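You operate a simulated robot arm through the tools that you are given. There is no shell and no other tool. Be economical: measure what you need, move in short steps, check, and stop when the job is done.

The job below is to be done with a simulated two-armed robot. You get a single attempt, and the scene is never put back.

Task
Load recipe 5 into machine nine from the stick in the stick case, and select it.
Fine: hold the case while drawing the stick; it stays in the stick port. Loading is enter on the STICK line.

The check looks at the end state, three seconds after you hand in, the way a careful person would. Anything else that was tipped, shoved, dropped, spilled or broken makes it a failure.

Robot
Two 7-joint arms with two-finger parallel grippers on one trunk, on a base that drives. Base frame: it is fixed to the floor where the robot stands at the start and does not move with it; the origin is under the middle of the robot, x ahead of it, y to its left, z up. Readings come in cm, rad, newtons and seconds.
The left shoulder is at the start at [7, 16.3, 117], the right one opposite. With the tool pointing down near the work surface each hand reaches from about 32 to 86 cm from the robot's upright axis, wherever it stands, measured 20 degrees to its own side. Places, roughly: machine nine edit switch [50, -40, 80]; machine nine emergency stop button [40, -60, 80]; machine nine main switch [50, -50, 80]; machine nine status disc [90, -80, 120]; machine nine stick port [40, -20, 70]; nest of the stick case [50, 0, 70]. Payload 3.43 kg a hand.
Tool frame (each hand has its own): the origin (TCP) lies between the finger pads and is the grasp point; the fingertips stand 3.4 cm ahead of it; z points along the fingers, y is the line along which they close. The gripper opens to 12.8 cm. The fingers are 2.4 cm wide and 1.2 cm thick; the gripper's body (4.8 by 13 cm) begins 9.6 cm behind the TCP.
Orientation is that of the tool frame in the base frame, as a unit quaternion [x, y, z, w]. With the fingers straight down and closing along the base's y, the tool's x points along the base's -x, its y along +y and its z along -z.

Tools
- The arms move only by the tool step_arm. It takes "left_plan", "right_plan" or both (then of equal length, played together; a hand with none holds still); each is a list of rows, each a list of 7 numbers: the shift along the base's x, y, z in cm, then the turn, a rotation vector about the base's x, y, z in rad, then the finger opening in cm, from 0 to 12.8. In form: [[tx, ty, tz, ax, ay, az, claw], ...]. A call has 1 to 20 rows; each row shifts and turns the commanded pose from where the row before left it. Each row takes 0.2 s and may step no farther than 5 cm and 0.15 rad from the row before; otherwise, or with a gripper value out of range, the whole call is refused. A pose out of reach is approached as far as the arm can. The call stops where the force on the tool passes 90 N (or 10 N more than at its start, if that is more) or the arm is blocked; 0.2 s more then pass. Each finger travels about 15.3 cm/s and halts on what it meets, pressing with about 35 N; the grip force reading is that of the motor and also rises with nothing between the fingers. The clock runs only during rows and for 0.2 s after the last one: add rows that do not move to give the fingers time. The reply holds the time, the measured pose of the TCP, the force on the tool along the base axes, the opening and the grip force, in the units named above and with some noise, with the torque about the TCP (base axes, N m) and any sound that the robot's microphone picked up.
- Cameras (640 x 400 px; columns grow to the right, rows downward): "scene" is now at [14.08, -3.63, 138.07]; the picture's right is [-0.39, -0.92, 0.00], its down [-0.62, 0.26, -0.74] and it looks along [0.68, -0.29, -0.67] (base axes); focal length 284 px, centre (320, 200). "left" rides on the left gripper at [7.6, 1.1, -16] in its tool frame; the picture's right is [-0.15, 0.99, 0.00], its down [-0.88, -0.13, -0.46] and it looks along [-0.45, -0.07, 0.89] (tool axes); focal length 234 px, centre (320, 200). "right" rides on the right gripper at [7.6, -1.1, -16] in its tool frame; the picture's right is [0.15, 0.99, 0.00], its down [-0.88, 0.13, -0.46] and it looks along [-0.45, 0.07, 0.89] (tool axes); focal length 234 px, centre (320, 200). There is no depth. A picture from a camera that has moved, and an enlarged one, comes with that camera's place and axes in the base frame and with its lens. The place of the scene camera against the robot may be out by one fixed shift of up to 1.8 cm in any direction.
- capture(camera): a new picture of that camera. No time passes.
- raise_lower(by): slides the trunk up (or, below 0, down) by that many cm; the arms and the scene camera ride with it, the base frame stays. It gives what a move gives, with no picture.
- base_move(legs): drives the robot by 1 to 6 legs, each [ahead, left, turn to the left] in cm, cm and rad, along the robot's own axes; the way and the turn of a leg run together, so that a leg with both is an arc; at most 150 cm and 3.142 rad a leg. The arms and the cameras ride along, it lands a little off, and it stops where it bumps. It gives what a move gives.
- pan_tilt(pan, tilt): turns the head with the scene camera to pan (to the left, within 1.501 rad either way) and tilt (down, from -0.506 to 1.204), counted from straight ahead of the robot. It gives what a move gives.
- inspect(camera, box): a new picture of the part [left, top, right, bottom] of that camera's present view, enlarged. No time passes.
- finish_job(): hands the job in; it is judged then, once.

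Go step by step. Nothing tells you exact positions but the pictures and the camera data: compare them with the known pose of the tool, close in by small moves and look again before you grip or let go. The budget is 120 turns and 88 pictures, counting those below and the enlarged ones. Unless the task says otherwise, let go and move clear before handing in.

The tools are called after ">>>" by a JSON object that holds its "api" and its "payload". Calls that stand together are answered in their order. step_arm: Moves the arms, as the interface text tells. Its arguments: {"type":"object","properties":{"left_plan":{"type":"array"},"right_plan":{"type":"array"}},"required":[]} The other tools are called the same way: raise_lower (by) slides the trunk up or down; base_move (legs) drives the base; pan_tilt (pan, tilt) turns the head that bears the scene camera; capture (camera) takes a picture; inspect (camera, box) takes an enlarged picture of a part of a camera's view; finish_job () hands the job in.

At the start:

```text
t: 0.0
left_tool_pos: [70.2, -0.7, 115.26]
left_ee_rot: [0.0, 1.0, -0.001, 0.0]
left_ft_force: [0.9, -0.2, 0.0]
left_torque: [-0.03, 0.0, -0.02]
left_opening: 12.78
left_gripper_force: 0.2
right_tool_pos: [50.7, -51.39, 115.57]
right_ee_rot: [0.0, 1.0, 0.0, 0.0]
right_ft_force: [-0.4, 0.0, 0.1]
right_torque: [0.04, -0.02, -0.02]
right_opening: 12.81
right_gripper_force: 0.0
trunk travel left (down, up): [-65.0, 29.0]
robot x, y, heading: [-0.19, -0.16, -0.003]
head pan, tilt: [-0.403, 0.738]
```

scene: 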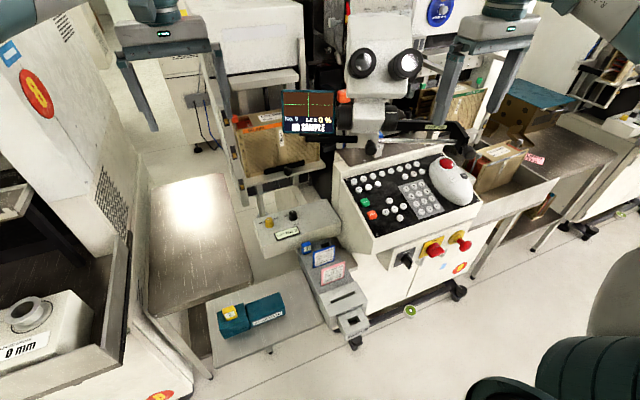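
right: 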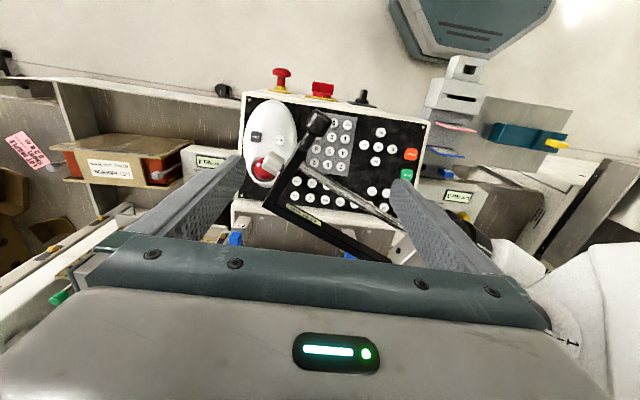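
left: 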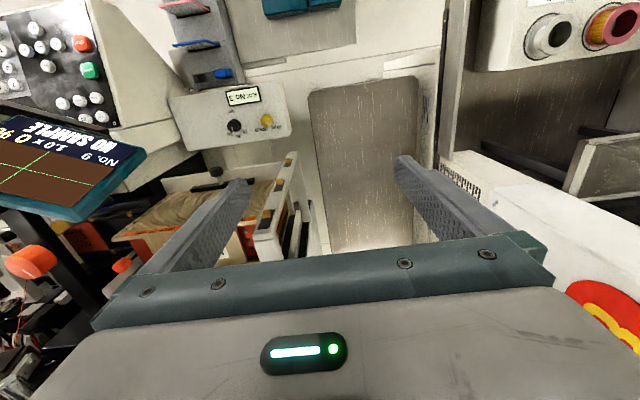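

I see machine nine's console with keypad, and a teal stick case with a yellow-handled stick on a small shelf left of it. I'll look at the details first.

>>> {"api": "inspect", "payload": {"camera": "scene", "box": [200, 190, 380, 350]}}

>>> {"api": "inspect", "payload": {"camera": "scene", "box": [330, 140, 490, 270]}}

>>> {"api": "inspect", "payload": {"camera": "scene", "box": [270, 70, 370, 150]}}

```text
2.50 times, centred on (290, 270) of scene
camera zoom: at [14.08, -3.63, 138.07], right [-0.39, -0.92, 0.0], down [-0.62, 0.26, -0.74], along [0.68, -0.29, -0.67], focal length 710 px, centre (395, 25)
```

zoom: 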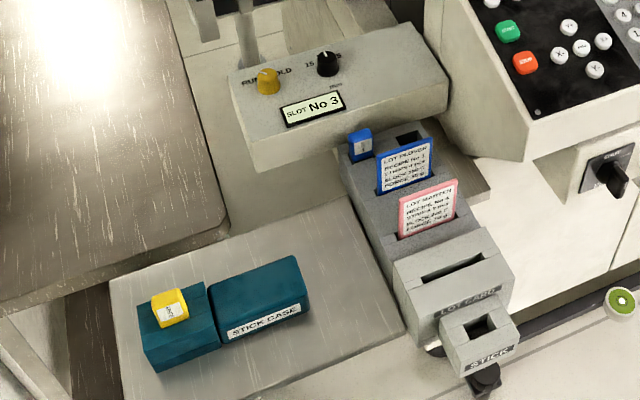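

```text
3.08 times, centred on (410, 205) of scene
camera zoom: at [14.08, -3.63, 138.07], right [-0.39, -0.92, 0.0], down [-0.62, 0.26, -0.74], along [0.68, -0.29, -0.67], focal length 874 px, centre (43, 185)
```

zoom: 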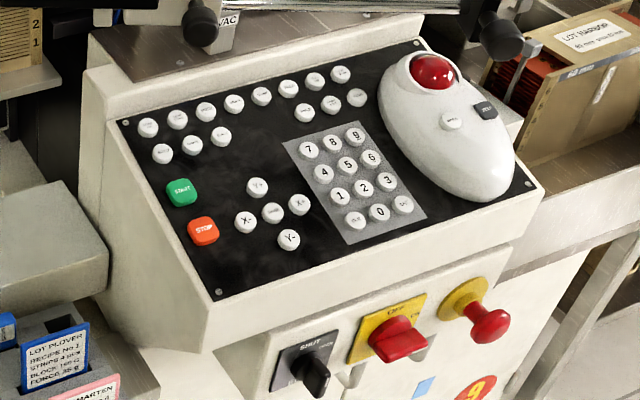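

```text
5.00 times, centred on (320, 110) of scene
camera zoom: at [14.08, -3.63, 138.07], right [-0.39, -0.92, 0.0], down [-0.62, 0.26, -0.74], along [0.68, -0.29, -0.67], focal length 1421 px, centre (320, 650)
```

zoom: 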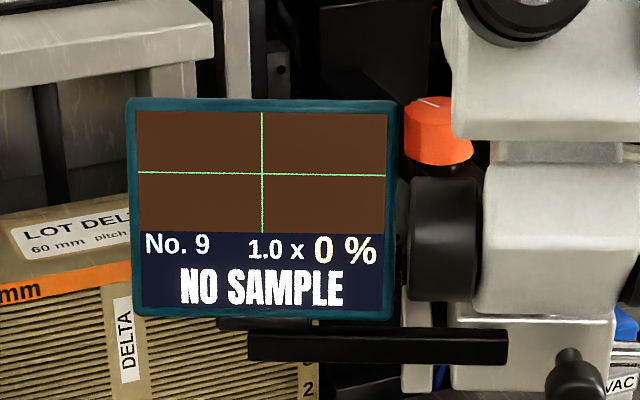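

The yellow stick is in the case; the stick port is low in front of the card rack. I'll read key labels and the edit switch.

>>> {"api": "inspect", "payload": {"camera": "scene", "box": [342, 150, 402, 190]}}

>>> {"api": "inspect", "payload": {"camera": "scene", "box": [390, 150, 480, 215]}}

>>> {"api": "inspect", "payload": {"camera": "scene", "box": [380, 225, 480, 290]}}

>>> {"api": "inspect", "payload": {"camera": "scene", "box": [295, 280, 375, 350]}}

>>> {"api": "inspect", "payload": {"camera": "scene", "box": [210, 280, 300, 350]}}

>>> {"api": "inspect", "payload": {"camera": "right", "box": [230, 90, 440, 220]}}

```text
10.00 times, centred on (372, 170) of scene
camera zoom: at [14.08, -3.63, 138.07], right [-0.39, -0.92, 0.0], down [-0.62, 0.26, -0.74], along [0.68, -0.29, -0.67], focal length 2841 px, centre (-200, 500)
```

zoom: 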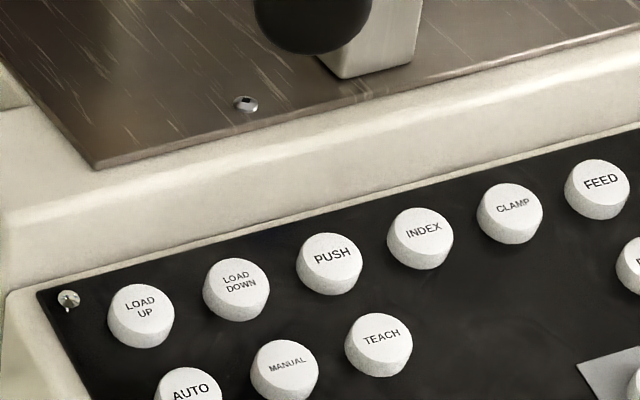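

```text
6.15 times, centred on (435, 182) of scene
camera zoom: at [14.08, -3.63, 138.07], right [-0.39, -0.92, 0.0], down [-0.62, 0.26, -0.74], along [0.68, -0.29, -0.67], focal length 1748 px, centre (-388, 308)
```

zoom: 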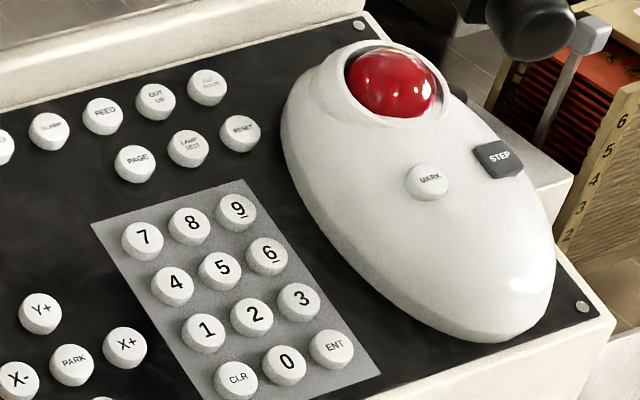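

```text
6.15 times, centred on (430, 258) of scene
camera zoom: at [14.08, -3.63, 138.07], right [-0.39, -0.92, 0.0], down [-0.62, 0.26, -0.74], along [0.68, -0.29, -0.67], focal length 1748 px, centre (-357, -154)
```

zoom: 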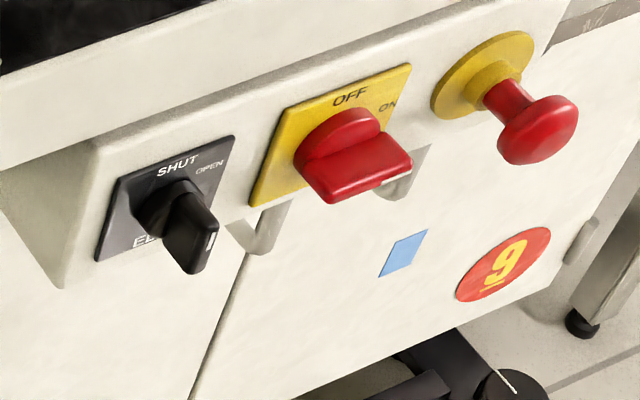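

```text
5.71 times, centred on (335, 315) of scene
camera zoom: at [14.08, -3.63, 138.07], right [-0.39, -0.92, 0.0], down [-0.62, 0.26, -0.74], along [0.68, -0.29, -0.67], focal length 1624 px, centre (234, -457)
```

zoom: 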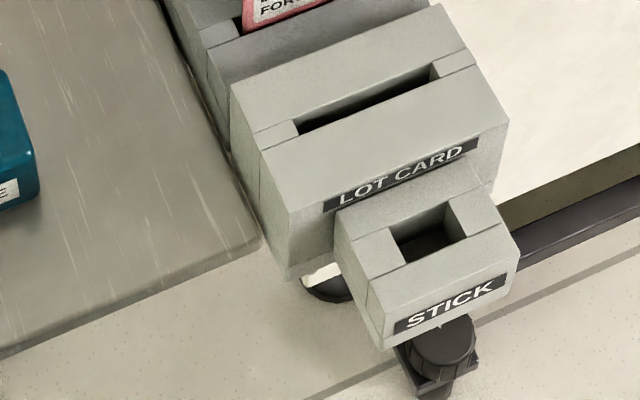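

```text
5.71 times, centred on (255, 315) of scene
camera zoom: at [14.08, -3.63, 138.07], right [-0.39, -0.92, 0.0], down [-0.62, 0.26, -0.74], along [0.68, -0.29, -0.67], focal length 1624 px, centre (691, -457)
```

zoom: 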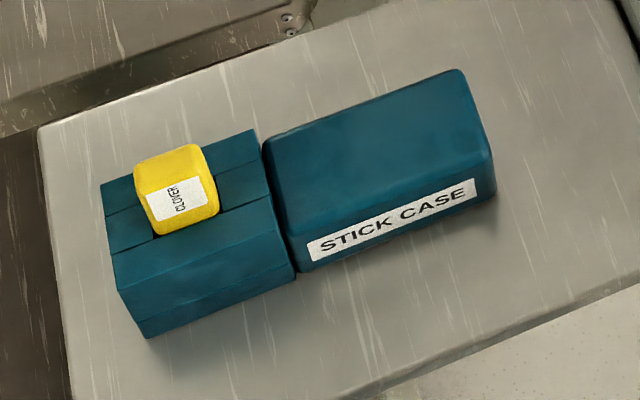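

```text
3.05 times, centred on (335, 155) of right
camera zoom: at [43.12, -52.58, 131.55], right [-0.15, 0.99, 0.0], down [0.88, 0.13, 0.46], along [0.45, 0.07, -0.89], focal length 714 px, centre (274, 337)
```

zoom: 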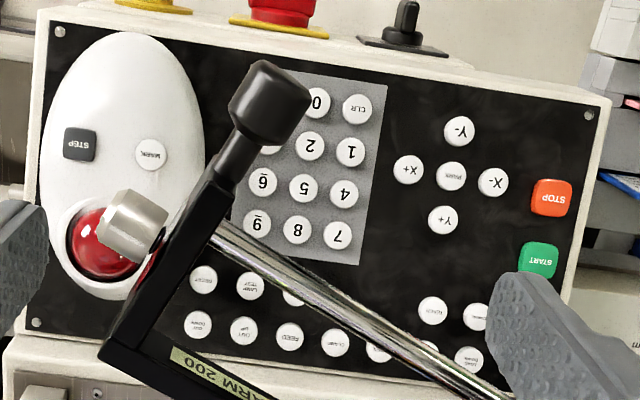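

ENT key estimated near (50,-51.5,88), case near (50,0,72) with the stick head near (50.5,3,75). I bring the left hand back and down over the case for a closer look.

>>> {"api": "step_arm", "payload": {"left_plan": [[-4, 0.5, 0, 0, 0, 0, 12.8], [-4, 0.5, 0, 0, 0, 0, 12.8], [-4, 0.5, 0, 0, 0, 0, 12.8], [-4, 0.5, 0, 0, 0, 0, 12.8], [-4, 0.5, -2, 0, 0, 0, 12.8], [-4, 0.5, -4, 0, 0, 0, 12.8], [-4, 0, -4, 0, 0, 0, 12.8], [0, 0, -4, 0, 0, 0, 12.8], [0, 0, -4, 0, 0, 0, 12.8]]}}

>>> {"api": "capture", "payload": {"camera": "left"}}

>>> {"api": "capture", "payload": {"camera": "scene"}}

```text
refused: row 6 steps farther than a row can; nothing moved
```

```text
75 pictures are left
camera left: at [62.74, 0.3, 131.15], right [0.15, 0.99, 0.0], down [0.88, -0.13, 0.46], along [0.45, -0.07, -0.89], focal length 234 px, centre (320, 200)
```

left: 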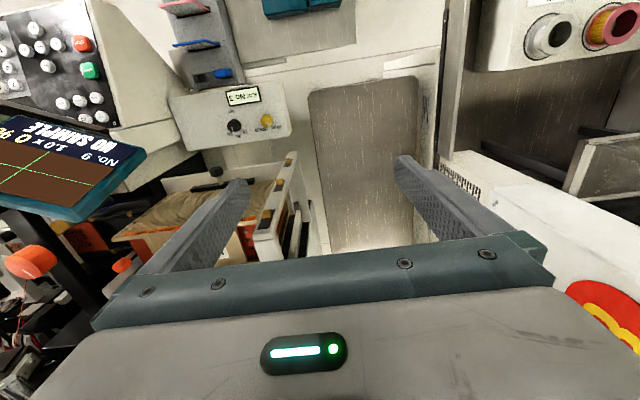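

```text
74 pictures are left
camera scene: at [14.08, -3.63, 138.07], right [-0.39, -0.92, 0.0], down [-0.62, 0.26, -0.74], along [0.68, -0.29, -0.67], focal length 284 px, centre (320, 200)
```

scene: 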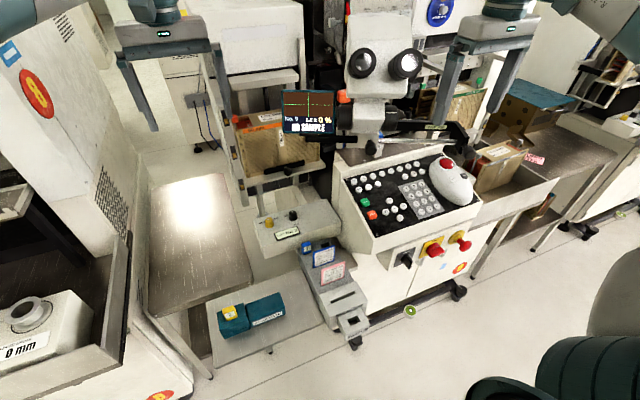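

The row limit was exceeded; I repeat the move with smaller rows.

>>> {"api": "step_arm", "payload": {"left_plan": [[-4, 0.5, 0, 0, 0, 0, 12.8], [-4, 0.5, 0, 0, 0, 0, 12.8], [-4, 0.5, 0, 0, 0, 0, 12.8], [-4, 0.5, 0, 0, 0, 0, 12.8], [-4, 0.5, -2, 0, 0, 0, 12.8], [-3, 0.5, -3, 0, 0, 0, 12.8], [-3, 0, -3, 0, 0, 0, 12.8], [-2, 0, -4, 0, 0, 0, 12.8], [0, 0, -4, 0, 0, 0, 12.8]]}}

>>> {"api": "capture", "payload": {"camera": "left"}}

```text
t: 2.0
left_tool_pos: [42.47, 2.59, 99.05]
left_ee_rot: [-0.001, 1.0, 0.0, -0.001]
left_ft_force: [-0.3, 0.4, 0.4]
left_torque: [0.01, 0.05, -0.02]
left_opening: 12.8
left_gripper_force: 0.1
right_tool_pos: [50.81, -51.28, 115.49]
right_ee_rot: [0.0, 1.0, 0.0, 0.0]
right_ft_force: [0.9, 0.4, 0.1]
right_torque: [0.01, 0.0, -0.04]
right_opening: 12.8
right_gripper_force: 0.1
trunk travel left (down, up): [-65.0, 29.0]
robot x, y, heading: [0.01, -0.12, 0.002]
head pan, tilt: [-0.403, 0.738]
```

```text
73 pictures are left
camera left: at [34.95, 3.55, 114.86], right [0.15, 0.99, 0.0], down [0.88, -0.13, 0.46], along [0.45, -0.07, -0.89], focal length 234 px, centre (320, 200)
```

left: 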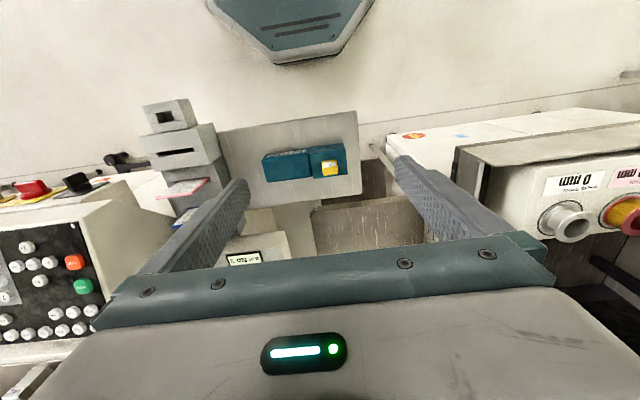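

The case shows from the left camera; stick head at roughly x 47–50. I lower and pull back the hand to triangulate with the wrist camera alone.

>>> {"api": "step_arm", "payload": {"left_plan": [[-1, 0, -3, 0, 0, 0, 12.8], [-1, 0, -3, 0, 0, 0, 12.8], [-1, 0, -3, 0, 0, 0, 12.8], [0, 0, 0, 0, 0, 0, 12.8]]}}

>>> {"api": "inspect", "payload": {"camera": "left", "box": [100, 60, 420, 260]}}

```text
t: 3.0
left_tool_pos: [39.4, 2.26, 90.05]
left_ee_rot: [0.0, 1.0, 0.0, 0.0]
left_ft_force: [0.3, -0.1, 0.1]
left_torque: [-0.01, -0.01, 0.0]
left_opening: 12.8
left_gripper_force: 0.1
right_tool_pos: [50.69, -51.46, 115.46]
right_ee_rot: [0.0, 1.0, 0.0, -0.001]
right_ft_force: [0.1, 0.1, -0.1]
right_torque: [-0.01, -0.02, 0.02]
right_opening: 12.79
right_gripper_force: 0.1
trunk travel left (down, up): [-65.0, 29.0]
robot x, y, heading: [-0.11, -0.31, -0.0]
head pan, tilt: [-0.403, 0.738]
```

```text
2.00 times, centred on (260, 160) of left
camera zoom: at [31.86, 3.26, 105.94], right [0.15, 0.99, 0.0], down [0.88, -0.13, 0.46], along [0.45, -0.07, -0.89], focal length 468 px, centre (440, 280)
```

zoom: 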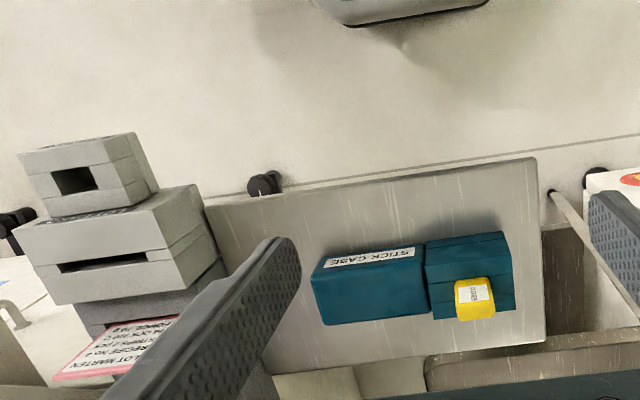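

Triangulated: stick head about (49, 3.3, 75), case along y from about -9 to 6.3, x 45.5–51.5, top near z 73. I'll turn both hands so they close along x, bringing the left over the stick head and the right over the right end of the case.

>>> {"api": "step_arm", "payload": {"left_plan": [[0.87, 0.09, 0, 0, 0, -0.1428, 12.8], [0.87, 0.09, 0, 0, 0, -0.1428, 12.8], [0.87, 0.09, 0, 0, 0, -0.1428, 12.8], [0.87, 0.09, 0, 0, 0, -0.1428, 12], [0.87, 0.09, 0, 0, 0, -0.1428, 11], [0.87, 0.09, 0, 0, 0, -0.1428, 10], [0.87, 0.09, 0, 0, 0, -0.1428, 9], [0.87, 0.09, 0, 0, 0, -0.1428, 8], [0.87, 0.09, 0, 0, 0, -0.1428, 7], [0.87, 0.09, 0, 0, 0, -0.1428, 6], [0.87, 0.09, 0, 0, 0, -0.1428, 6]], "right_plan": [[-0.4, 3, 0, 0, 0, 0.1428, 12.8], [-0.4, 3, 0, 0, 0, 0.1428, 12.8], [-0.4, 3, 0, 0, 0, 0.1428, 12.8], [-0.4, 3, 0, 0, 0, 0.1428, 12.8], [-0.4, 3, 0, 0, 0, 0.1428, 12.8], [0, 3, 0, 0, 0, 0.1428, 12.8], [0, 3, 0, 0, 0, 0.1428, 12.8], [0, 3, 0, 0, 0, 0.1428, 12.8], [0, 3, 0, 0, 0, 0.1428, 12.8], [0, 3, 0, 0, 0, 0.1428, 12.8], [0, 3, 0, 0, 0, 0.1428, 12.8]]}}

>>> {"api": "capture", "payload": {"camera": "left"}}

>>> {"api": "capture", "payload": {"camera": "scene"}}

```text
t: 4.3
left_tool_pos: [43.95, 1.48, 90.08]
left_ee_rot: [0.375, 0.927, 0.004, -0.001]
left_ft_force: [0.0, 1.2, 0.7]
left_torque: [-0.02, 0.03, -0.03]
left_opening: 10.02
left_gripper_force: 0.0
right_tool_pos: [48.06, -38.26, 115.24]
right_ee_rot: [-0.354, 0.935, 0.001, -0.002]
right_ft_force: [-0.2, -62.7, -6.2]
right_torque: [6.49, -0.24, 1.61]
right_opening: 12.79
right_gripper_force: 0.0
trunk travel left (down, up): [-65.0, 29.0]
robot x, y, heading: [0.21, 0.12, -0.012]
head pan, tilt: [-0.403, 0.738]
stopped in row 6 (right hand): the force on the tool passed its limit (the readings are from after the stop); the commanded pose is now the measured one
```

```text
71 pictures are left
camera left: at [39.28, 7.24, 106.11], right [0.79, 0.61, 0.01], down [0.54, -0.71, 0.45], along [0.28, -0.35, -0.89], focal length 234 px, centre (320, 200)
```

left: 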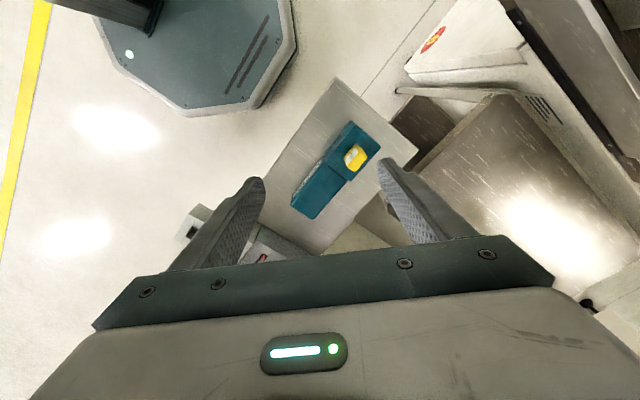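

```text
70 pictures are left
camera scene: at [14.06, -5.05, 137.99], right [-0.4, -0.92, -0.01], down [-0.62, 0.28, -0.74], along [0.68, -0.29, -0.68], focal length 284 px, centre (320, 200)
```

scene: 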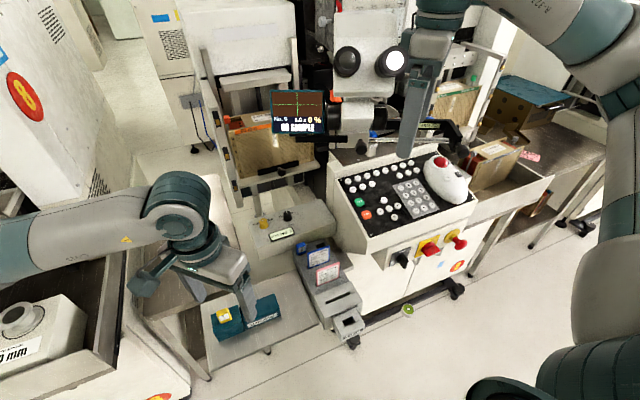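

The right hand touched the microscope eyepieces. I back it off sideways and then pull it toward the robot, finishing the left turn.

>>> {"api": "step_arm", "payload": {"right_plan": [[0, -2, 0, 0, 0, 0, 12.8], [0, -3, 0, 0, 0, 0, 12.8], [-2, -1, 0, 0, 0, 0, 12.8], [-4, 0, 0, 0, 0, 0, 12.8], [-4, 0, 0, 0, 0, 0, 12.8], [-3, 0, 0, 0, 0, 0, 12.8]]}}

>>> {"api": "inspect", "payload": {"camera": "scene", "box": [310, 0, 490, 160]}}

```text
t: 5.7
left_tool_pos: [43.78, 2.41, 90.11]
left_ee_rot: [0.373, 0.928, 0.0, 0.001]
left_ft_force: [0.0, 0.2, 0.1]
left_torque: [-0.01, -0.04, 0.0]
left_opening: 10.03
left_gripper_force: 0.1
right_tool_pos: [35.11, -42.17, 115.46]
right_ee_rot: [-0.362, 0.932, -0.002, 0.0]
right_ft_force: [-0.1, 0.2, 0.1]
right_torque: [0.0, -0.03, 0.0]
right_opening: 12.81
right_gripper_force: 0.1
right hand out of reach, approached as far as the arm can: row 2
trunk travel left (down, up): [-65.0, 29.0]
robot x, y, heading: [-0.1, -0.19, -0.007]
head pan, tilt: [-0.403, 0.738]
```

```text
2.50 times, centred on (400, 80) of scene
camera zoom: at [13.95, -3.83, 138.08], right [-0.4, -0.92, 0.0], down [-0.62, 0.27, -0.74], along [0.68, -0.29, -0.67], focal length 710 px, centre (120, 500)
```

zoom: 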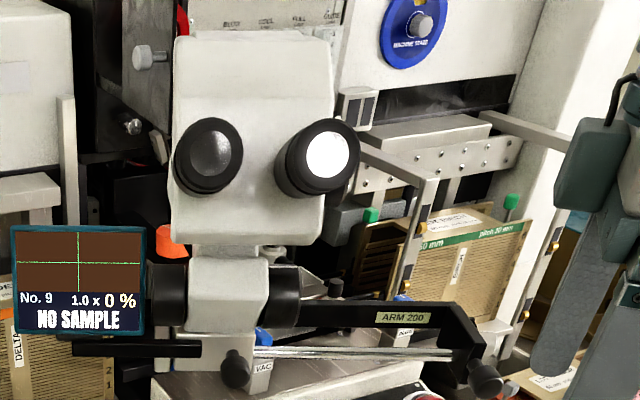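

No visible displacement of the microscope. I swing the right hand to (38,-9,115) on the robot side and finish both turns.

>>> {"api": "step_arm", "payload": {"left_plan": [[0.65, 0.11, 0, 0, 0, -0.1, 9], [0.65, 0.11, 0, 0, 0, -0.1, 8], [0.65, 0.11, 0, 0, 0, -0.1, 7], [0.65, 0.11, 0, 0, 0, -0.1, 6], [0.65, 0.11, 0, 0, 0, -0.1, 6], [0.65, 0.11, 0, 0, 0, -0.1, 6], [0.65, 0.11, 0, 0, 0, -0.1, 6], [0.65, 0.11, 0, 0, 0, -0.106, 6]], "right_plan": [[0.4, 4.2, 0, 0, 0, 0.104, 12.8], [0.4, 4.2, 0, 0, 0, 0.104, 12.8], [0.4, 4.2, 0, 0, 0, 0.104, 12.8], [0.4, 4.2, 0, 0, 0, 0.104, 12.8], [0.4, 4.2, 0, 0, 0, 0.104, 12.8], [0.4, 4.2, 0, 0, 0, 0.104, 12.8], [0.4, 4.2, 0, 0, 0, 0.104, 12.8], [0.4, 4.0, 0, 0, 0, 0.104, 12.8]]}}

>>> {"api": "capture", "payload": {"camera": "left"}}

>>> {"api": "capture", "payload": {"camera": "right"}}

```text
t: 7.7
left_tool_pos: [52.32, -3.4, 90.18]
left_ee_rot: [0.726, 0.687, 0.001, -0.001]
left_ft_force: [-0.9, -0.7, -0.3]
left_torque: [0.08, -0.03, 0.0]
left_opening: 6.0
left_gripper_force: 0.0
left hand out of reach, approached as far as the arm can: row 8
right_tool_pos: [40.8, -14.53, 116.18]
right_ee_rot: [-0.663, 0.749, -0.002, 0.009]
right_ft_force: [-0.4, 0.3, 1.0]
right_torque: [0.02, -0.03, 0.01]
right_opening: 12.8
right_gripper_force: 0.1
trunk travel left (down, up): [-65.0, 29.0]
robot x, y, heading: [3.72, -1.08, -0.114]
head pan, tilt: [-0.403, 0.738]
stopped in row 8 (left hand): the arm was blocked; the commanded pose is now the measured one
```

```text
68 pictures are left
camera left: at [53.94, 3.86, 106.08], right [0.98, -0.2, 0.0], down [-0.18, -0.87, 0.45], along [-0.09, -0.44, -0.89], focal length 234 px, centre (320, 200)
```

left: 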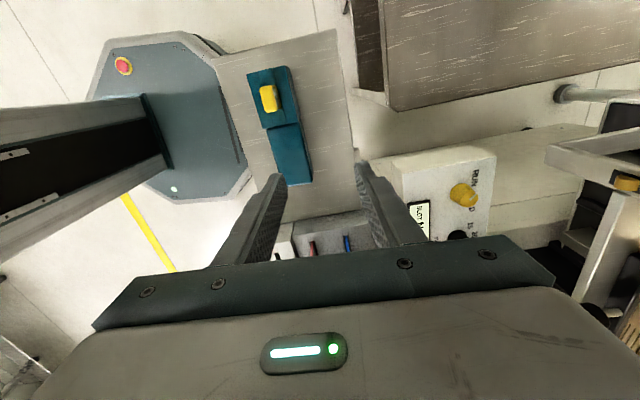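

```text
67 pictures are left
camera right: at [40.76, -22.37, 132.17], right [-1.0, -0.03, -0.02], down [-0.03, 0.88, 0.46], along [0.0, 0.47, -0.89], focal length 234 px, centre (320, 200)
```

right: 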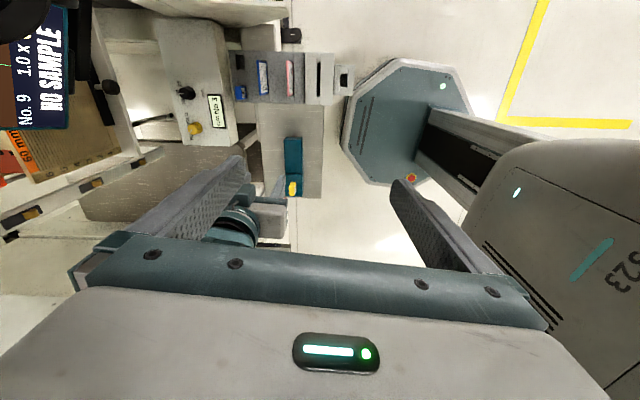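

The base got shifted (3.7, -1.1, -0.11 rad): something of the robot bumped. I look around before moving more.

>>> {"api": "capture", "payload": {"camera": "scene"}}

>>> {"api": "pan_tilt", "payload": {"pan": 0.7, "tilt": 0.8}}

>>> {"api": "capture", "payload": {"camera": "scene"}}

```text
66 pictures are left
camera scene: at [17.17, -6.97, 138.1], right [-0.49, -0.87, 0.0], down [-0.59, 0.34, -0.74], along [0.64, -0.36, -0.68], focal length 284 px, centre (320, 200)
```

scene: 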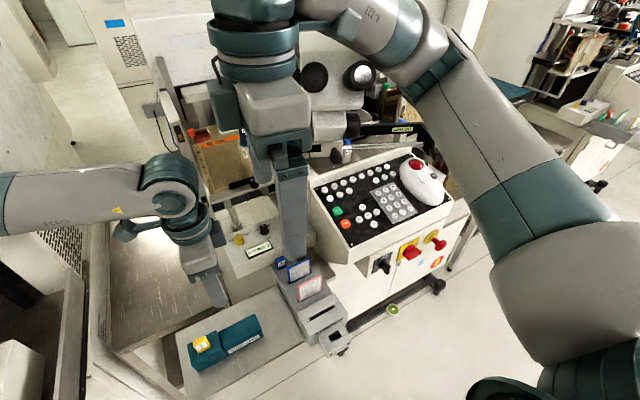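

```text
t: 9.1
left_tool_pos: [52.29, -3.23, 90.13]
left_ee_rot: [0.725, 0.689, 0.002, -0.002]
left_ft_force: [0.2, 0.1, 0.4]
left_torque: [0.0, -0.02, 0.01]
left_opening: 6.01
left_gripper_force: 0.0
right_tool_pos: [40.54, -14.56, 116.23]
right_ee_rot: [-0.665, 0.746, -0.002, 0.012]
right_ft_force: [-0.6, -0.1, 0.4]
right_torque: [0.0, 0.01, 0.0]
right_opening: 12.83
right_gripper_force: 0.0
trunk travel left (down, up): [-65.0, 29.0]
robot x, y, heading: [2.98, -1.44, -0.113]
head pan, tilt: [0.7, 0.799]
```

```text
65 pictures are left
camera scene: at [16.56, 1.49, 137.63], right [0.56, -0.83, -0.01], down [-0.6, -0.39, -0.7], along [0.58, 0.39, -0.71], focal length 284 px, centre (320, 200)
```

scene: 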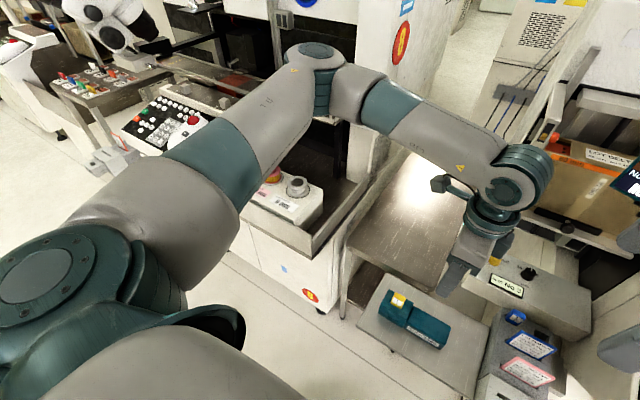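

The left elbow was pressing on machine eight's column. I'll back the base away to get the arms more extended, which tucks the elbows in.

>>> {"api": "base_move", "payload": {"legs": [[-4, -3, 0], [-14, 0, 0]]}}

>>> {"api": "capture", "payload": {"camera": "scene"}}

```text
t: 10.5
left_tool_pos: [44.94, -4.08, 89.84]
left_ee_rot: [0.68, 0.733, -0.002, -0.001]
left_ft_force: [1.0, -0.9, -0.4]
left_torque: [-0.04, 0.02, 0.01]
left_opening: 5.99
left_gripper_force: 0.1
right_tool_pos: [35.05, -16.4, 116.6]
right_ee_rot: [-0.706, 0.708, -0.003, 0.014]
right_ft_force: [1.2, 0.4, 0.0]
right_torque: [-0.01, 0.04, -0.01]
right_opening: 12.78
right_gripper_force: 0.1
trunk travel left (down, up): [-65.0, 29.0]
robot x, y, heading: [-3.77, -9.08, 0.019]
head pan, tilt: [0.7, 0.799]
stopped in leg 2: the robot was blocked; the commanded pose is now the measured one
```

```text
64 pictures are left
camera scene: at [9.12, -3.51, 137.39], right [0.66, -0.76, 0.0], down [-0.54, -0.47, -0.69], along [0.52, 0.46, -0.72], focal length 284 px, centre (320, 200)
```

scene: 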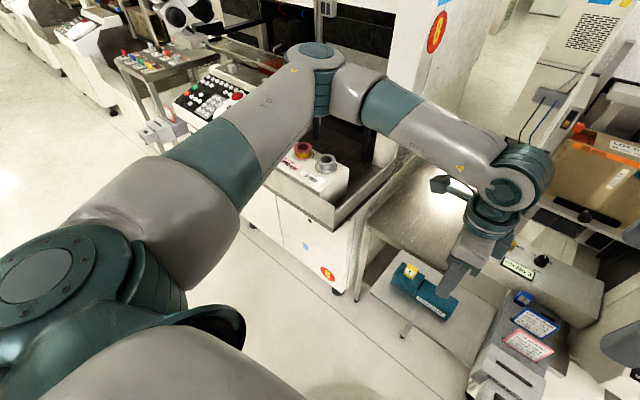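

Blocked again, perhaps on the right side or behind. I look to the right.

>>> {"api": "pan_tilt", "payload": {"pan": -0.7, "tilt": 0.6}}

>>> {"api": "capture", "payload": {"camera": "scene"}}

>>> {"api": "pan_tilt", "payload": {"pan": -1.5, "tilt": 0.8}}

>>> {"api": "capture", "payload": {"camera": "scene"}}

```text
t: 12.0
left_tool_pos: [44.61, -4.27, 90.07]
left_ee_rot: [0.681, 0.732, 0.0, 0.001]
left_ft_force: [-0.1, 0.4, -0.8]
left_torque: [0.01, -0.01, 0.02]
left_opening: 6.0
left_gripper_force: 0.2
right_tool_pos: [34.66, -16.56, 116.8]
right_ee_rot: [-0.705, 0.709, -0.005, 0.015]
right_ft_force: [-0.6, 0.0, -0.6]
right_torque: [-0.01, 0.01, 0.0]
right_opening: 12.81
right_gripper_force: 0.1
trunk travel left (down, up): [-65.0, 29.0]
robot x, y, heading: [-3.97, -8.49, 0.015]
head pan, tilt: [-0.7, 0.6]
```

```text
63 pictures are left
camera scene: at [9.29, -14.54, 139.25], right [-0.63, -0.77, 0.0], down [-0.44, 0.36, -0.82], along [0.64, -0.52, -0.57], focal length 284 px, centre (320, 200)
```

scene: 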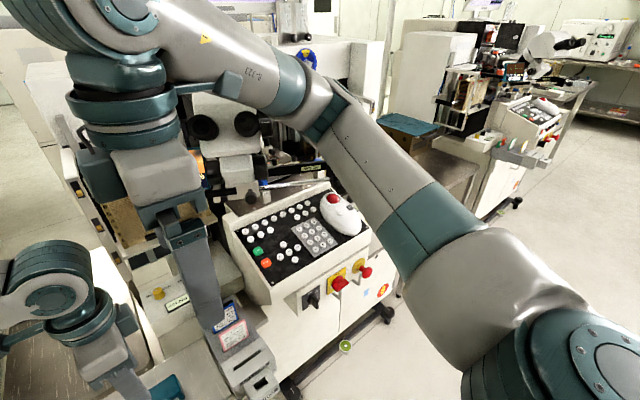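

```text
t: 13.2
left_tool_pos: [44.57, -4.19, 90.12]
left_ee_rot: [0.681, 0.733, 0.0, 0.001]
left_ft_force: [-0.6, 1.1, -0.2]
left_torque: [-0.02, 0.04, -0.01]
left_opening: 6.0
left_gripper_force: 0.0
right_tool_pos: [34.59, -16.52, 116.8]
right_ee_rot: [-0.706, 0.708, -0.003, 0.015]
right_ft_force: [-0.3, 0.6, -0.9]
right_torque: [0.04, 0.01, -0.05]
right_opening: 12.82
right_gripper_force: 0.1
trunk travel left (down, up): [-65.0, 29.0]
robot x, y, heading: [-3.84, -8.98, 0.016]
head pan, tilt: [-1.499, 0.799]
```

```text
62 pictures are left
camera scene: at [3.11, -16.99, 137.57], right [-1.0, -0.09, 0.0], down [-0.06, 0.71, -0.7], along [0.06, -0.69, -0.72], focal length 284 px, centre (320, 200)
```

scene: 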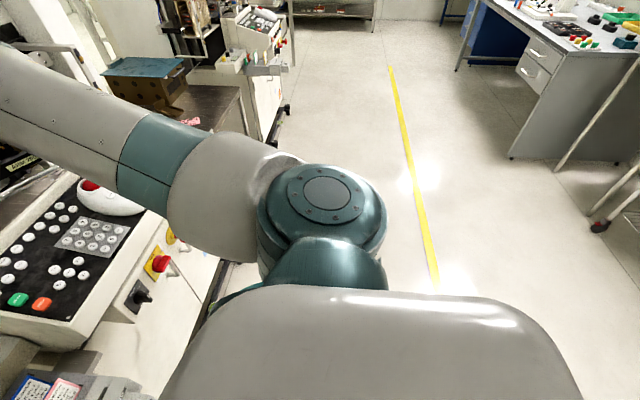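

The left elbow against machine eight is the likely culprit. I extend the left hand back up toward its start pose, unwinding the yaw, so the elbow comes in.

>>> {"api": "step_arm", "payload": {"left_plan": [[0, 0, 4, 0, 0, 0.1, 6], [0, 0, 4, 0, 0, 0.12, 6], [0.5, 0, 4, 0, 0, 0.13, 6], [1, 0, 4, 0, 0, 0.13, 6], [1, 0, 4, 0, 0, 0.13, 6], [2, 0, 2, 0, 0, 0.13, 6], [2, 0, 0, 0, 0, 0.13, 6], [2, 0, 0, 0, 0, 0.13, 6], [2, 0, 0, 0, 0, 0.13, 6], [2, 0, 0, 0, 0, 0.13, 6], [2, 0, 0, 0, 0, 0.13, 6], [2, 0, 0, 0, 0, 0.1, 6]]}}

>>> {"api": "pan_tilt", "payload": {"pan": 0.5, "tilt": 0.6}}

>>> {"api": "capture", "payload": {"camera": "scene"}}

```text
t: 15.8
left_tool_pos: [61.14, -4.25, 112.18]
left_ee_rot: [0.002, 1.0, 0.001, 0.0]
left_ft_force: [0.1, -0.2, -0.8]
left_torque: [-0.01, -0.02, 0.01]
left_opening: 6.0
left_gripper_force: 0.0
right_tool_pos: [34.64, -16.53, 116.85]
right_ee_rot: [-0.706, 0.708, -0.004, 0.017]
right_ft_force: [-0.2, 0.4, -0.3]
right_torque: [-0.01, 0.04, -0.01]
right_opening: 12.82
right_gripper_force: 0.0
trunk travel left (down, up): [-65.0, 29.0]
robot x, y, heading: [-3.71, -8.71, 0.011]
head pan, tilt: [-1.499, 0.799]
```

```text
t: 17.7
left_tool_pos: [61.12, -4.14, 112.15]
left_ee_rot: [0.003, 1.0, 0.001, 0.0]
left_ft_force: [-0.6, -0.4, 0.4]
left_torque: [-0.02, 0.01, 0.01]
left_opening: 6.01
left_gripper_force: 0.0
right_tool_pos: [34.7, -16.55, 116.77]
right_ee_rot: [-0.706, 0.708, -0.004, 0.015]
right_ft_force: [-0.5, 0.4, -0.1]
right_torque: [0.0, -0.03, 0.0]
right_opening: 12.8
right_gripper_force: 0.1
trunk travel left (down, up): [-65.0, 29.0]
robot x, y, heading: [-4.05, -8.76, 0.012]
head pan, tilt: [0.499, 0.6]
```

```text
61 pictures are left
camera scene: at [10.11, -4.62, 139.25], right [0.49, -0.87, 0.0], down [-0.49, -0.28, -0.82], along [0.72, 0.41, -0.57], focal length 284 px, centre (320, 200)
```

scene: 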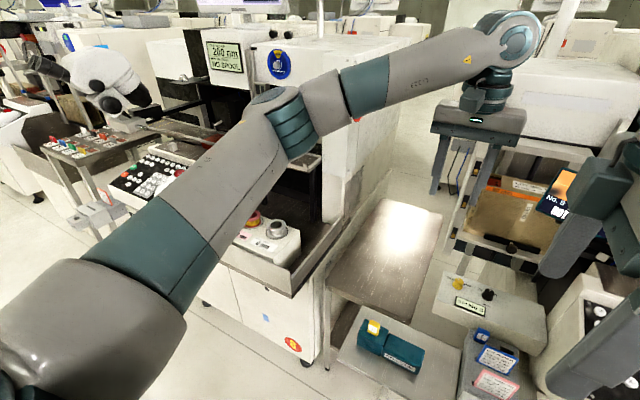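

The left elbow is still close in front of machine eight's column. I drive right then back again.

>>> {"api": "base_move", "payload": {"legs": [[-2, -2, 0], [-12, 0, 0]]}}

>>> {"api": "capture", "payload": {"camera": "scene"}}

```text
t: 19.3
left_tool_pos: [47.24, -6.48, 112.15]
left_ee_rot: [0.003, 1.0, 0.0, 0.0]
left_ft_force: [-0.2, 0.8, 0.2]
left_torque: [-0.01, -0.03, 0.03]
left_opening: 6.01
left_gripper_force: 0.1
right_tool_pos: [20.88, -18.84, 116.85]
right_ee_rot: [-0.705, 0.709, -0.003, 0.015]
right_ft_force: [-0.7, -0.5, 0.0]
right_torque: [0.05, 0.0, -0.01]
right_opening: 12.79
right_gripper_force: 0.2
trunk travel left (down, up): [-65.0, 29.0]
robot x, y, heading: [-17.71, -10.97, 0.016]
head pan, tilt: [0.499, 0.6]
```

```text
60 pictures are left
camera scene: at [-3.67, -6.87, 139.25], right [0.49, -0.87, 0.0], down [-0.49, -0.28, -0.82], along [0.72, 0.4, -0.57], focal length 284 px, centre (320, 200)
```

scene: 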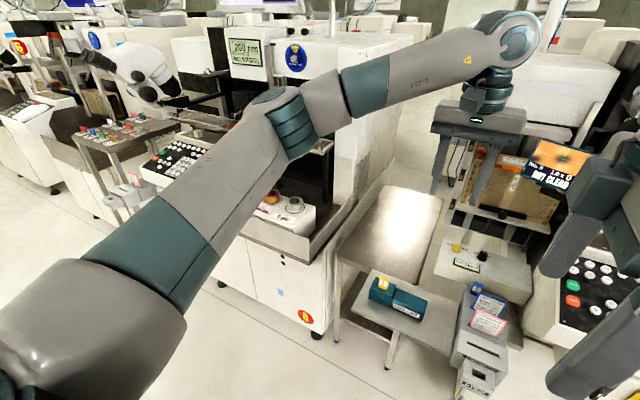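

Free now. The screen text changed, so I inspect it and the microscope.

>>> {"api": "pan_tilt", "payload": {"pan": -0.3, "tilt": 0.5}}

>>> {"api": "capture", "payload": {"camera": "scene"}}

```text
t: 20.5
left_tool_pos: [47.31, -6.38, 112.16]
left_ee_rot: [0.004, 1.0, 0.0, 0.0]
left_ft_force: [0.4, -0.5, 0.2]
left_torque: [0.01, 0.01, 0.0]
left_opening: 6.02
left_gripper_force: 0.1
right_tool_pos: [20.71, -18.82, 116.85]
right_ee_rot: [-0.705, 0.709, -0.004, 0.016]
right_ft_force: [-0.1, -0.3, 0.3]
right_torque: [0.04, -0.01, 0.02]
right_opening: 12.78
right_gripper_force: 0.1
trunk travel left (down, up): [-65.0, 29.0]
robot x, y, heading: [-17.77, -11.12, 0.008]
head pan, tilt: [-0.3, 0.499]
```

```text
59 pictures are left
camera scene: at [-2.69, -13.73, 140.16], right [-0.28, -0.96, 0.0], down [-0.46, 0.14, -0.88], along [0.84, -0.25, -0.48], focal length 284 px, centre (320, 200)
```

scene: 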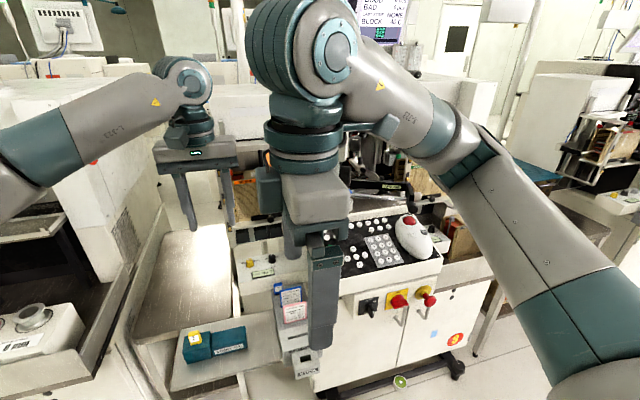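

The right arm blocks the view; I shift the right hand to the right and look at the screen.

>>> {"api": "step_arm", "payload": {"right_plan": [[2, -4, 0, 0, 0, 0, 12.8], [2, -4, 0, 0, 0, 0, 12.8], [2, -4, 0, 0, 0, 0, 12.8], [2, -4, 0, 0, 0, 0, 12.8], [0, -4, 0, 0, 0, 0, 12.8], [0, -4, 0, 0, 0, 0, 12.8]]}}

>>> {"api": "capture", "payload": {"camera": "scene"}}

>>> {"api": "inspect", "payload": {"camera": "scene", "box": [220, 100, 420, 225]}}

```text
t: 21.9
left_tool_pos: [47.23, -6.5, 112.2]
left_ee_rot: [0.003, 1.0, 0.001, 0.001]
left_ft_force: [0.1, 0.4, -0.5]
left_torque: [0.03, 0.0, 0.0]
left_opening: 5.99
left_gripper_force: 0.1
right_tool_pos: [19.27, -34.76, 115.0]
right_ee_rot: [-0.704, 0.71, -0.004, 0.017]
right_ft_force: [-0.6, 0.6, 0.2]
right_torque: [0.0, -0.02, 0.02]
right_opening: 12.81
right_gripper_force: 0.0
right hand out of reach, approached as far as the arm can: row 3, 4, 5, 6
trunk travel left (down, up): [-65.0, 29.0]
robot x, y, heading: [-17.98, -11.07, 0.016]
head pan, tilt: [-0.3, 0.499]
```

```text
58 pictures are left
camera scene: at [-2.77, -13.86, 140.17], right [-0.28, -0.96, 0.0], down [-0.46, 0.14, -0.88], along [0.84, -0.25, -0.48], focal length 284 px, centre (320, 200)
```

scene: 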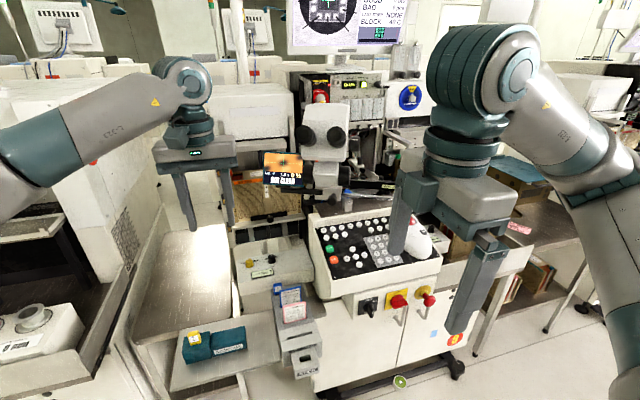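

```text
3.20 times, centred on (320, 162) of scene
camera zoom: at [-2.77, -13.86, 140.17], right [-0.28, -0.96, 0.0], down [-0.46, 0.14, -0.88], along [0.84, -0.25, -0.48], focal length 909 px, centre (320, 320)
```

zoom: 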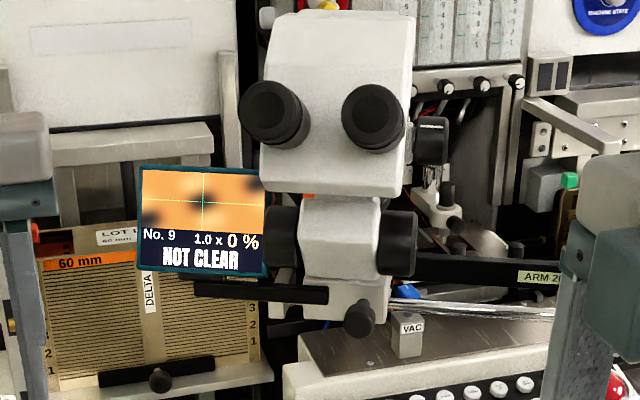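

The microscope screen now shows an unclear sample; maybe the viewed part depends on what sits under it. I look up at the main monitor above.

>>> {"api": "pan_tilt", "payload": {"pan": -0.3, "tilt": 0.2}}

>>> {"api": "capture", "payload": {"camera": "scene"}}

>>> {"api": "inspect", "payload": {"camera": "scene", "box": [270, 30, 430, 130]}}

```text
t: 22.7
left_tool_pos: [47.21, -6.44, 112.13]
left_ee_rot: [0.003, 1.0, 0.0, 0.0]
left_ft_force: [0.0, -0.7, -0.5]
left_torque: [-0.01, 0.01, 0.0]
left_opening: 6.0
left_gripper_force: 0.0
right_tool_pos: [19.26, -34.57, 115.13]
right_ee_rot: [-0.705, 0.709, -0.005, 0.015]
right_ft_force: [-0.5, -0.9, 0.0]
right_torque: [-0.01, 0.01, 0.02]
right_opening: 12.82
right_gripper_force: 0.0
trunk travel left (down, up): [-65.0, 29.0]
robot x, y, heading: [-17.79, -10.61, 0.013]
head pan, tilt: [-0.3, 0.201]
```

```text
56 pictures are left
camera scene: at [-2.44, -13.8, 142.92], right [-0.28, -0.96, 0.0], down [-0.19, 0.06, -0.98], along [0.94, -0.28, -0.2], focal length 284 px, centre (320, 200)
```

scene: 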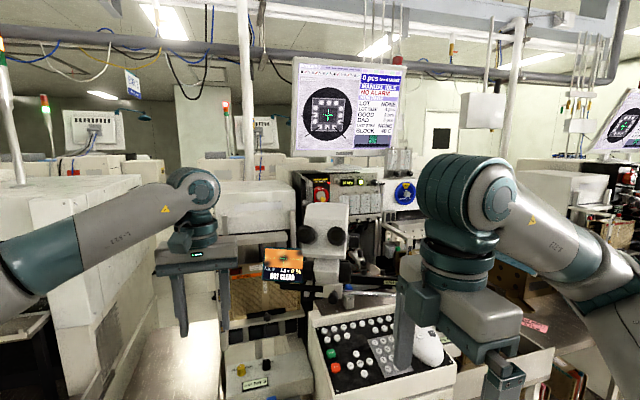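

```text
4.00 times, centred on (350, 80) of scene
camera zoom: at [-2.44, -13.8, 142.92], right [-0.28, -0.96, 0.0], down [-0.19, 0.06, -0.98], along [0.94, -0.28, -0.2], focal length 1136 px, centre (200, 680)
```

zoom: 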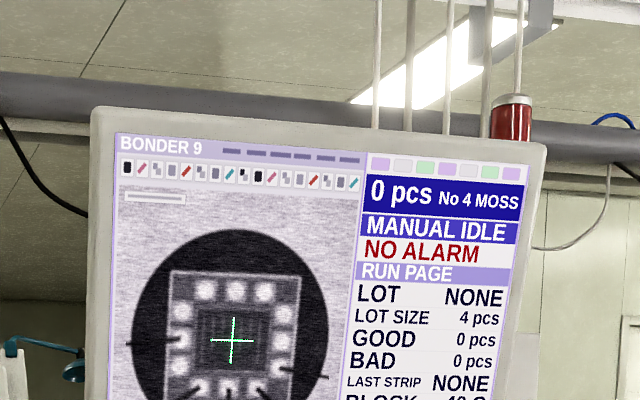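

The main monitor shows BONDER 9, recipe No 4 MOSS, RUN PAGE, MANUAL IDLE. For handling the case I want both arms nearly straight, so I back up further and then extend the hands.

>>> {"api": "base_move", "payload": {"legs": [[-8, 0, -0.01]]}}

>>> {"api": "step_arm", "payload": {"left_plan": [[3, 1, 0, 0, 0, 0, 6], [3, 1, 0, 0, 0, 0, 6], [2, 1, -2, 0, 0, 0, 6], [1, 1, -3, 0, 0, 0, 6], [0, 1, -4, 0, 0, 0, 6], [0, 0, -4, 0, 0, 0, 6]], "right_plan": [[0, 3, 0, 0, 0, 0, 12.8], [2, 3, 0, 0, 0, 0, 12.8], [4, 3, 0, 0, 0, 0, 12.8], [4, 3, 0, 0, 0, 0, 12.8], [4, 2, 0, 0, 0, 0, 12.8], [4, 2, 0, 0, 0, 0, 12.8]]}}

>>> {"api": "pan_tilt", "payload": {"pan": 0.0, "tilt": 0.6}}

>>> {"api": "capture", "payload": {"camera": "scene"}}

```text
t: 23.7
left_tool_pos: [39.32, -7.06, 112.14]
left_ee_rot: [0.008, 1.0, 0.0, 0.0]
left_ft_force: [0.1, -0.5, 0.0]
left_torque: [0.0, -0.05, 0.03]
left_opening: 5.99
left_gripper_force: 0.0
right_tool_pos: [11.04, -34.95, 115.26]
right_ee_rot: [-0.701, 0.713, -0.005, 0.016]
right_ft_force: [0.2, -0.5, 0.3]
right_torque: [-0.02, -0.02, -0.01]
right_opening: 12.82
right_gripper_force: 0.1
trunk travel left (down, up): [-65.0, 29.0]
robot x, y, heading: [-25.61, -10.57, 0.004]
head pan, tilt: [-0.3, 0.201]
```

```text
t: 25.1
left_tool_pos: [48.33, -2.04, 99.11]
left_ee_rot: [0.009, 1.0, 0.0, 0.0]
left_ft_force: [1.4, 0.1, -0.2]
left_torque: [-0.04, 0.02, -0.05]
left_opening: 6.0
left_gripper_force: 0.0
right_tool_pos: [22.43, -16.42, 113.99]
right_ee_rot: [-0.7, 0.714, -0.005, 0.015]
right_ft_force: [0.5, 0.4, -0.2]
right_torque: [-0.02, 0.0, 0.02]
right_opening: 12.78
right_gripper_force: 0.1
right hand out of reach, approached as far as the arm can: row 4, 5, 6
trunk travel left (down, up): [-65.0, 29.0]
robot x, y, heading: [-25.99, -10.87, 0.002]
head pan, tilt: [-0.3, 0.201]
```

```text
t: 26.0
left_tool_pos: [48.25, -2.26, 99.2]
left_ee_rot: [0.009, 1.0, -0.001, 0.0]
left_ft_force: [0.6, 0.2, 0.4]
left_torque: [0.01, 0.03, -0.01]
left_opening: 5.99
left_gripper_force: 0.1
right_tool_pos: [22.26, -16.5, 114.26]
right_ee_rot: [-0.7, 0.714, -0.005, 0.015]
right_ft_force: [0.5, -0.1, 0.5]
right_torque: [0.01, 0.01, -0.01]
right_opening: 12.8
right_gripper_force: 0.0
trunk travel left (down, up): [-65.0, 29.0]
robot x, y, heading: [-26.11, -10.79, 0.006]
head pan, tilt: [0.0, 0.6]
```

```text
54 pictures are left
camera scene: at [-10.57, -11.26, 139.26], right [0.0, -1.0, 0.0], down [-0.56, 0.0, -0.83], along [0.83, 0.0, -0.56], focal length 284 px, centre (320, 200)
```

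scene: 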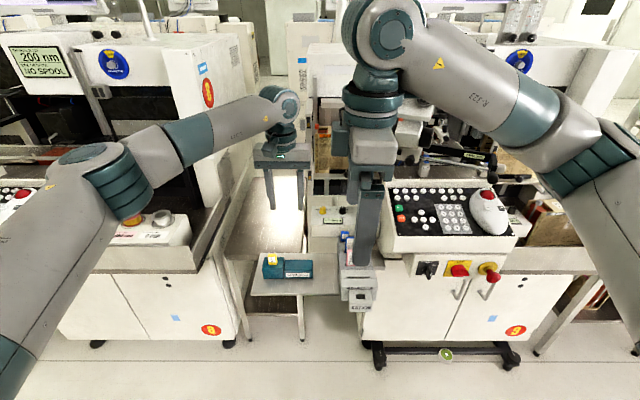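

The right hand's yaw of +90° strains the arm. New plan: the left hand (yaw +90°, leaning to its own side) holds the left end of the case, while the right hand with plain yaw draws the stick and carries it to the port. I unwind the right, turn the left, and shift the base left a little.

>>> {"api": "step_arm", "payload": {"left_plan": [[0, 0.8, 0, 0, 0, 0.1428, 9], [0, 0.8, 0, 0, 0, 0.1428, 12], [0, 0.8, 0, 0, 0, 0.1428, 12], [0, 0.8, 0, 0, 0, 0.1428, 12], [0, 0.8, 0, 0, 0, 0.1428, 12], [0, 0.8, 0, 0, 0, 0.1428, 12], [0, 0.8, 0, 0, 0, 0.1428, 12], [0, 0.8, 0, 0, 0, 0.1428, 12], [0, 0.8, 0, 0, 0, 0.1428, 12], [0, 0.8, 0, 0, 0, 0.1428, 12], [0, 0.8, 0, 0, 0, 0.1428, 12]], "right_plan": [[0, 0, 0, 0, 0, -0.1428, 12], [0, 0, 0, 0, 0, -0.1428, 10], [0, 0, 0, 0, 0, -0.1428, 9], [0, 0, 0, 0, 0, -0.1428, 8], [0, 0, 0, 0, 0, -0.1428, 7], [0, 0, 0, 0, 0, -0.1428, 6], [0, 0, 0, 0, 0, -0.1428, 6], [0, 0, 0, 0, 0, -0.1428, 6], [0, 0, 0, 0, 0, -0.1428, 6], [0, 0, 0, 0, 0, -0.1428, 6], [0, 0, 0, 0, 0, -0.1428, 6]]}}

>>> {"api": "capture", "payload": {"camera": "scene"}}

```text
t: 28.4
left_tool_pos: [48.31, 6.81, 99.17]
left_ee_rot: [-0.701, 0.713, 0.001, 0.0]
left_ft_force: [-0.4, 0.6, 0.3]
left_torque: [0.0, -0.01, 0.01]
left_opening: 12.01
left_gripper_force: 0.0
right_tool_pos: [22.22, -16.41, 114.12]
right_ee_rot: [0.01, 1.0, -0.015, 0.009]
right_ft_force: [0.0, 0.3, -0.4]
right_torque: [-0.01, 0.0, -0.01]
right_opening: 6.0
right_gripper_force: 0.0
trunk travel left (down, up): [-65.0, 29.0]
robot x, y, heading: [-25.7, -11.06, 0.009]
head pan, tilt: [0.0, 0.6]
```

```text
53 pictures are left
camera scene: at [-10.56, -11.21, 139.25], right [0.0, -1.0, 0.0], down [-0.57, 0.0, -0.82], along [0.82, 0.0, -0.57], focal length 284 px, centre (320, 200)
```

scene: 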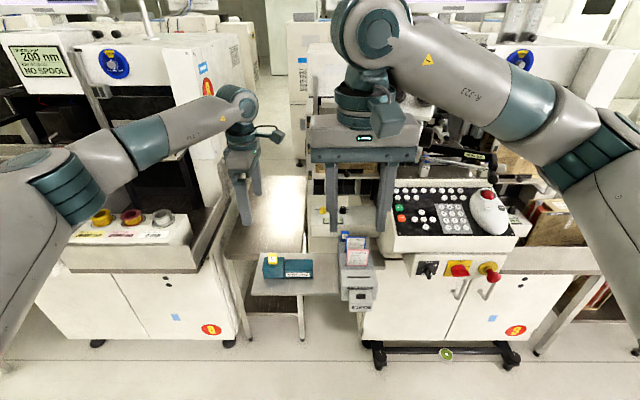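

Both arms look natural now. I check the left wrist view for obstacles left of the case.

>>> {"api": "capture", "payload": {"camera": "left"}}

>>> {"api": "inspect", "payload": {"camera": "scene", "box": [180, 180, 400, 330]}}

```text
52 pictures are left
camera left: at [47.12, -1.01, 115.06], right [-0.99, 0.16, 0.0], down [0.14, 0.88, 0.46], along [0.07, 0.45, -0.89], focal length 234 px, centre (320, 200)
```

left: 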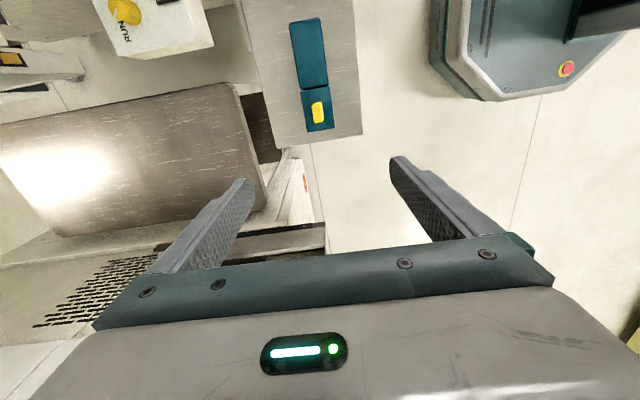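

```text
2.67 times, centred on (290, 255) of scene
camera zoom: at [-10.56, -11.21, 139.25], right [0.0, -1.0, 0.0], down [-0.57, 0.0, -0.82], along [0.82, 0.0, -0.57], focal length 758 px, centre (400, 53)
```

zoom: 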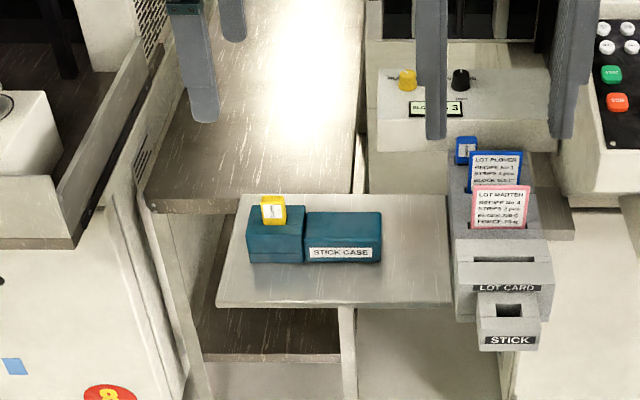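

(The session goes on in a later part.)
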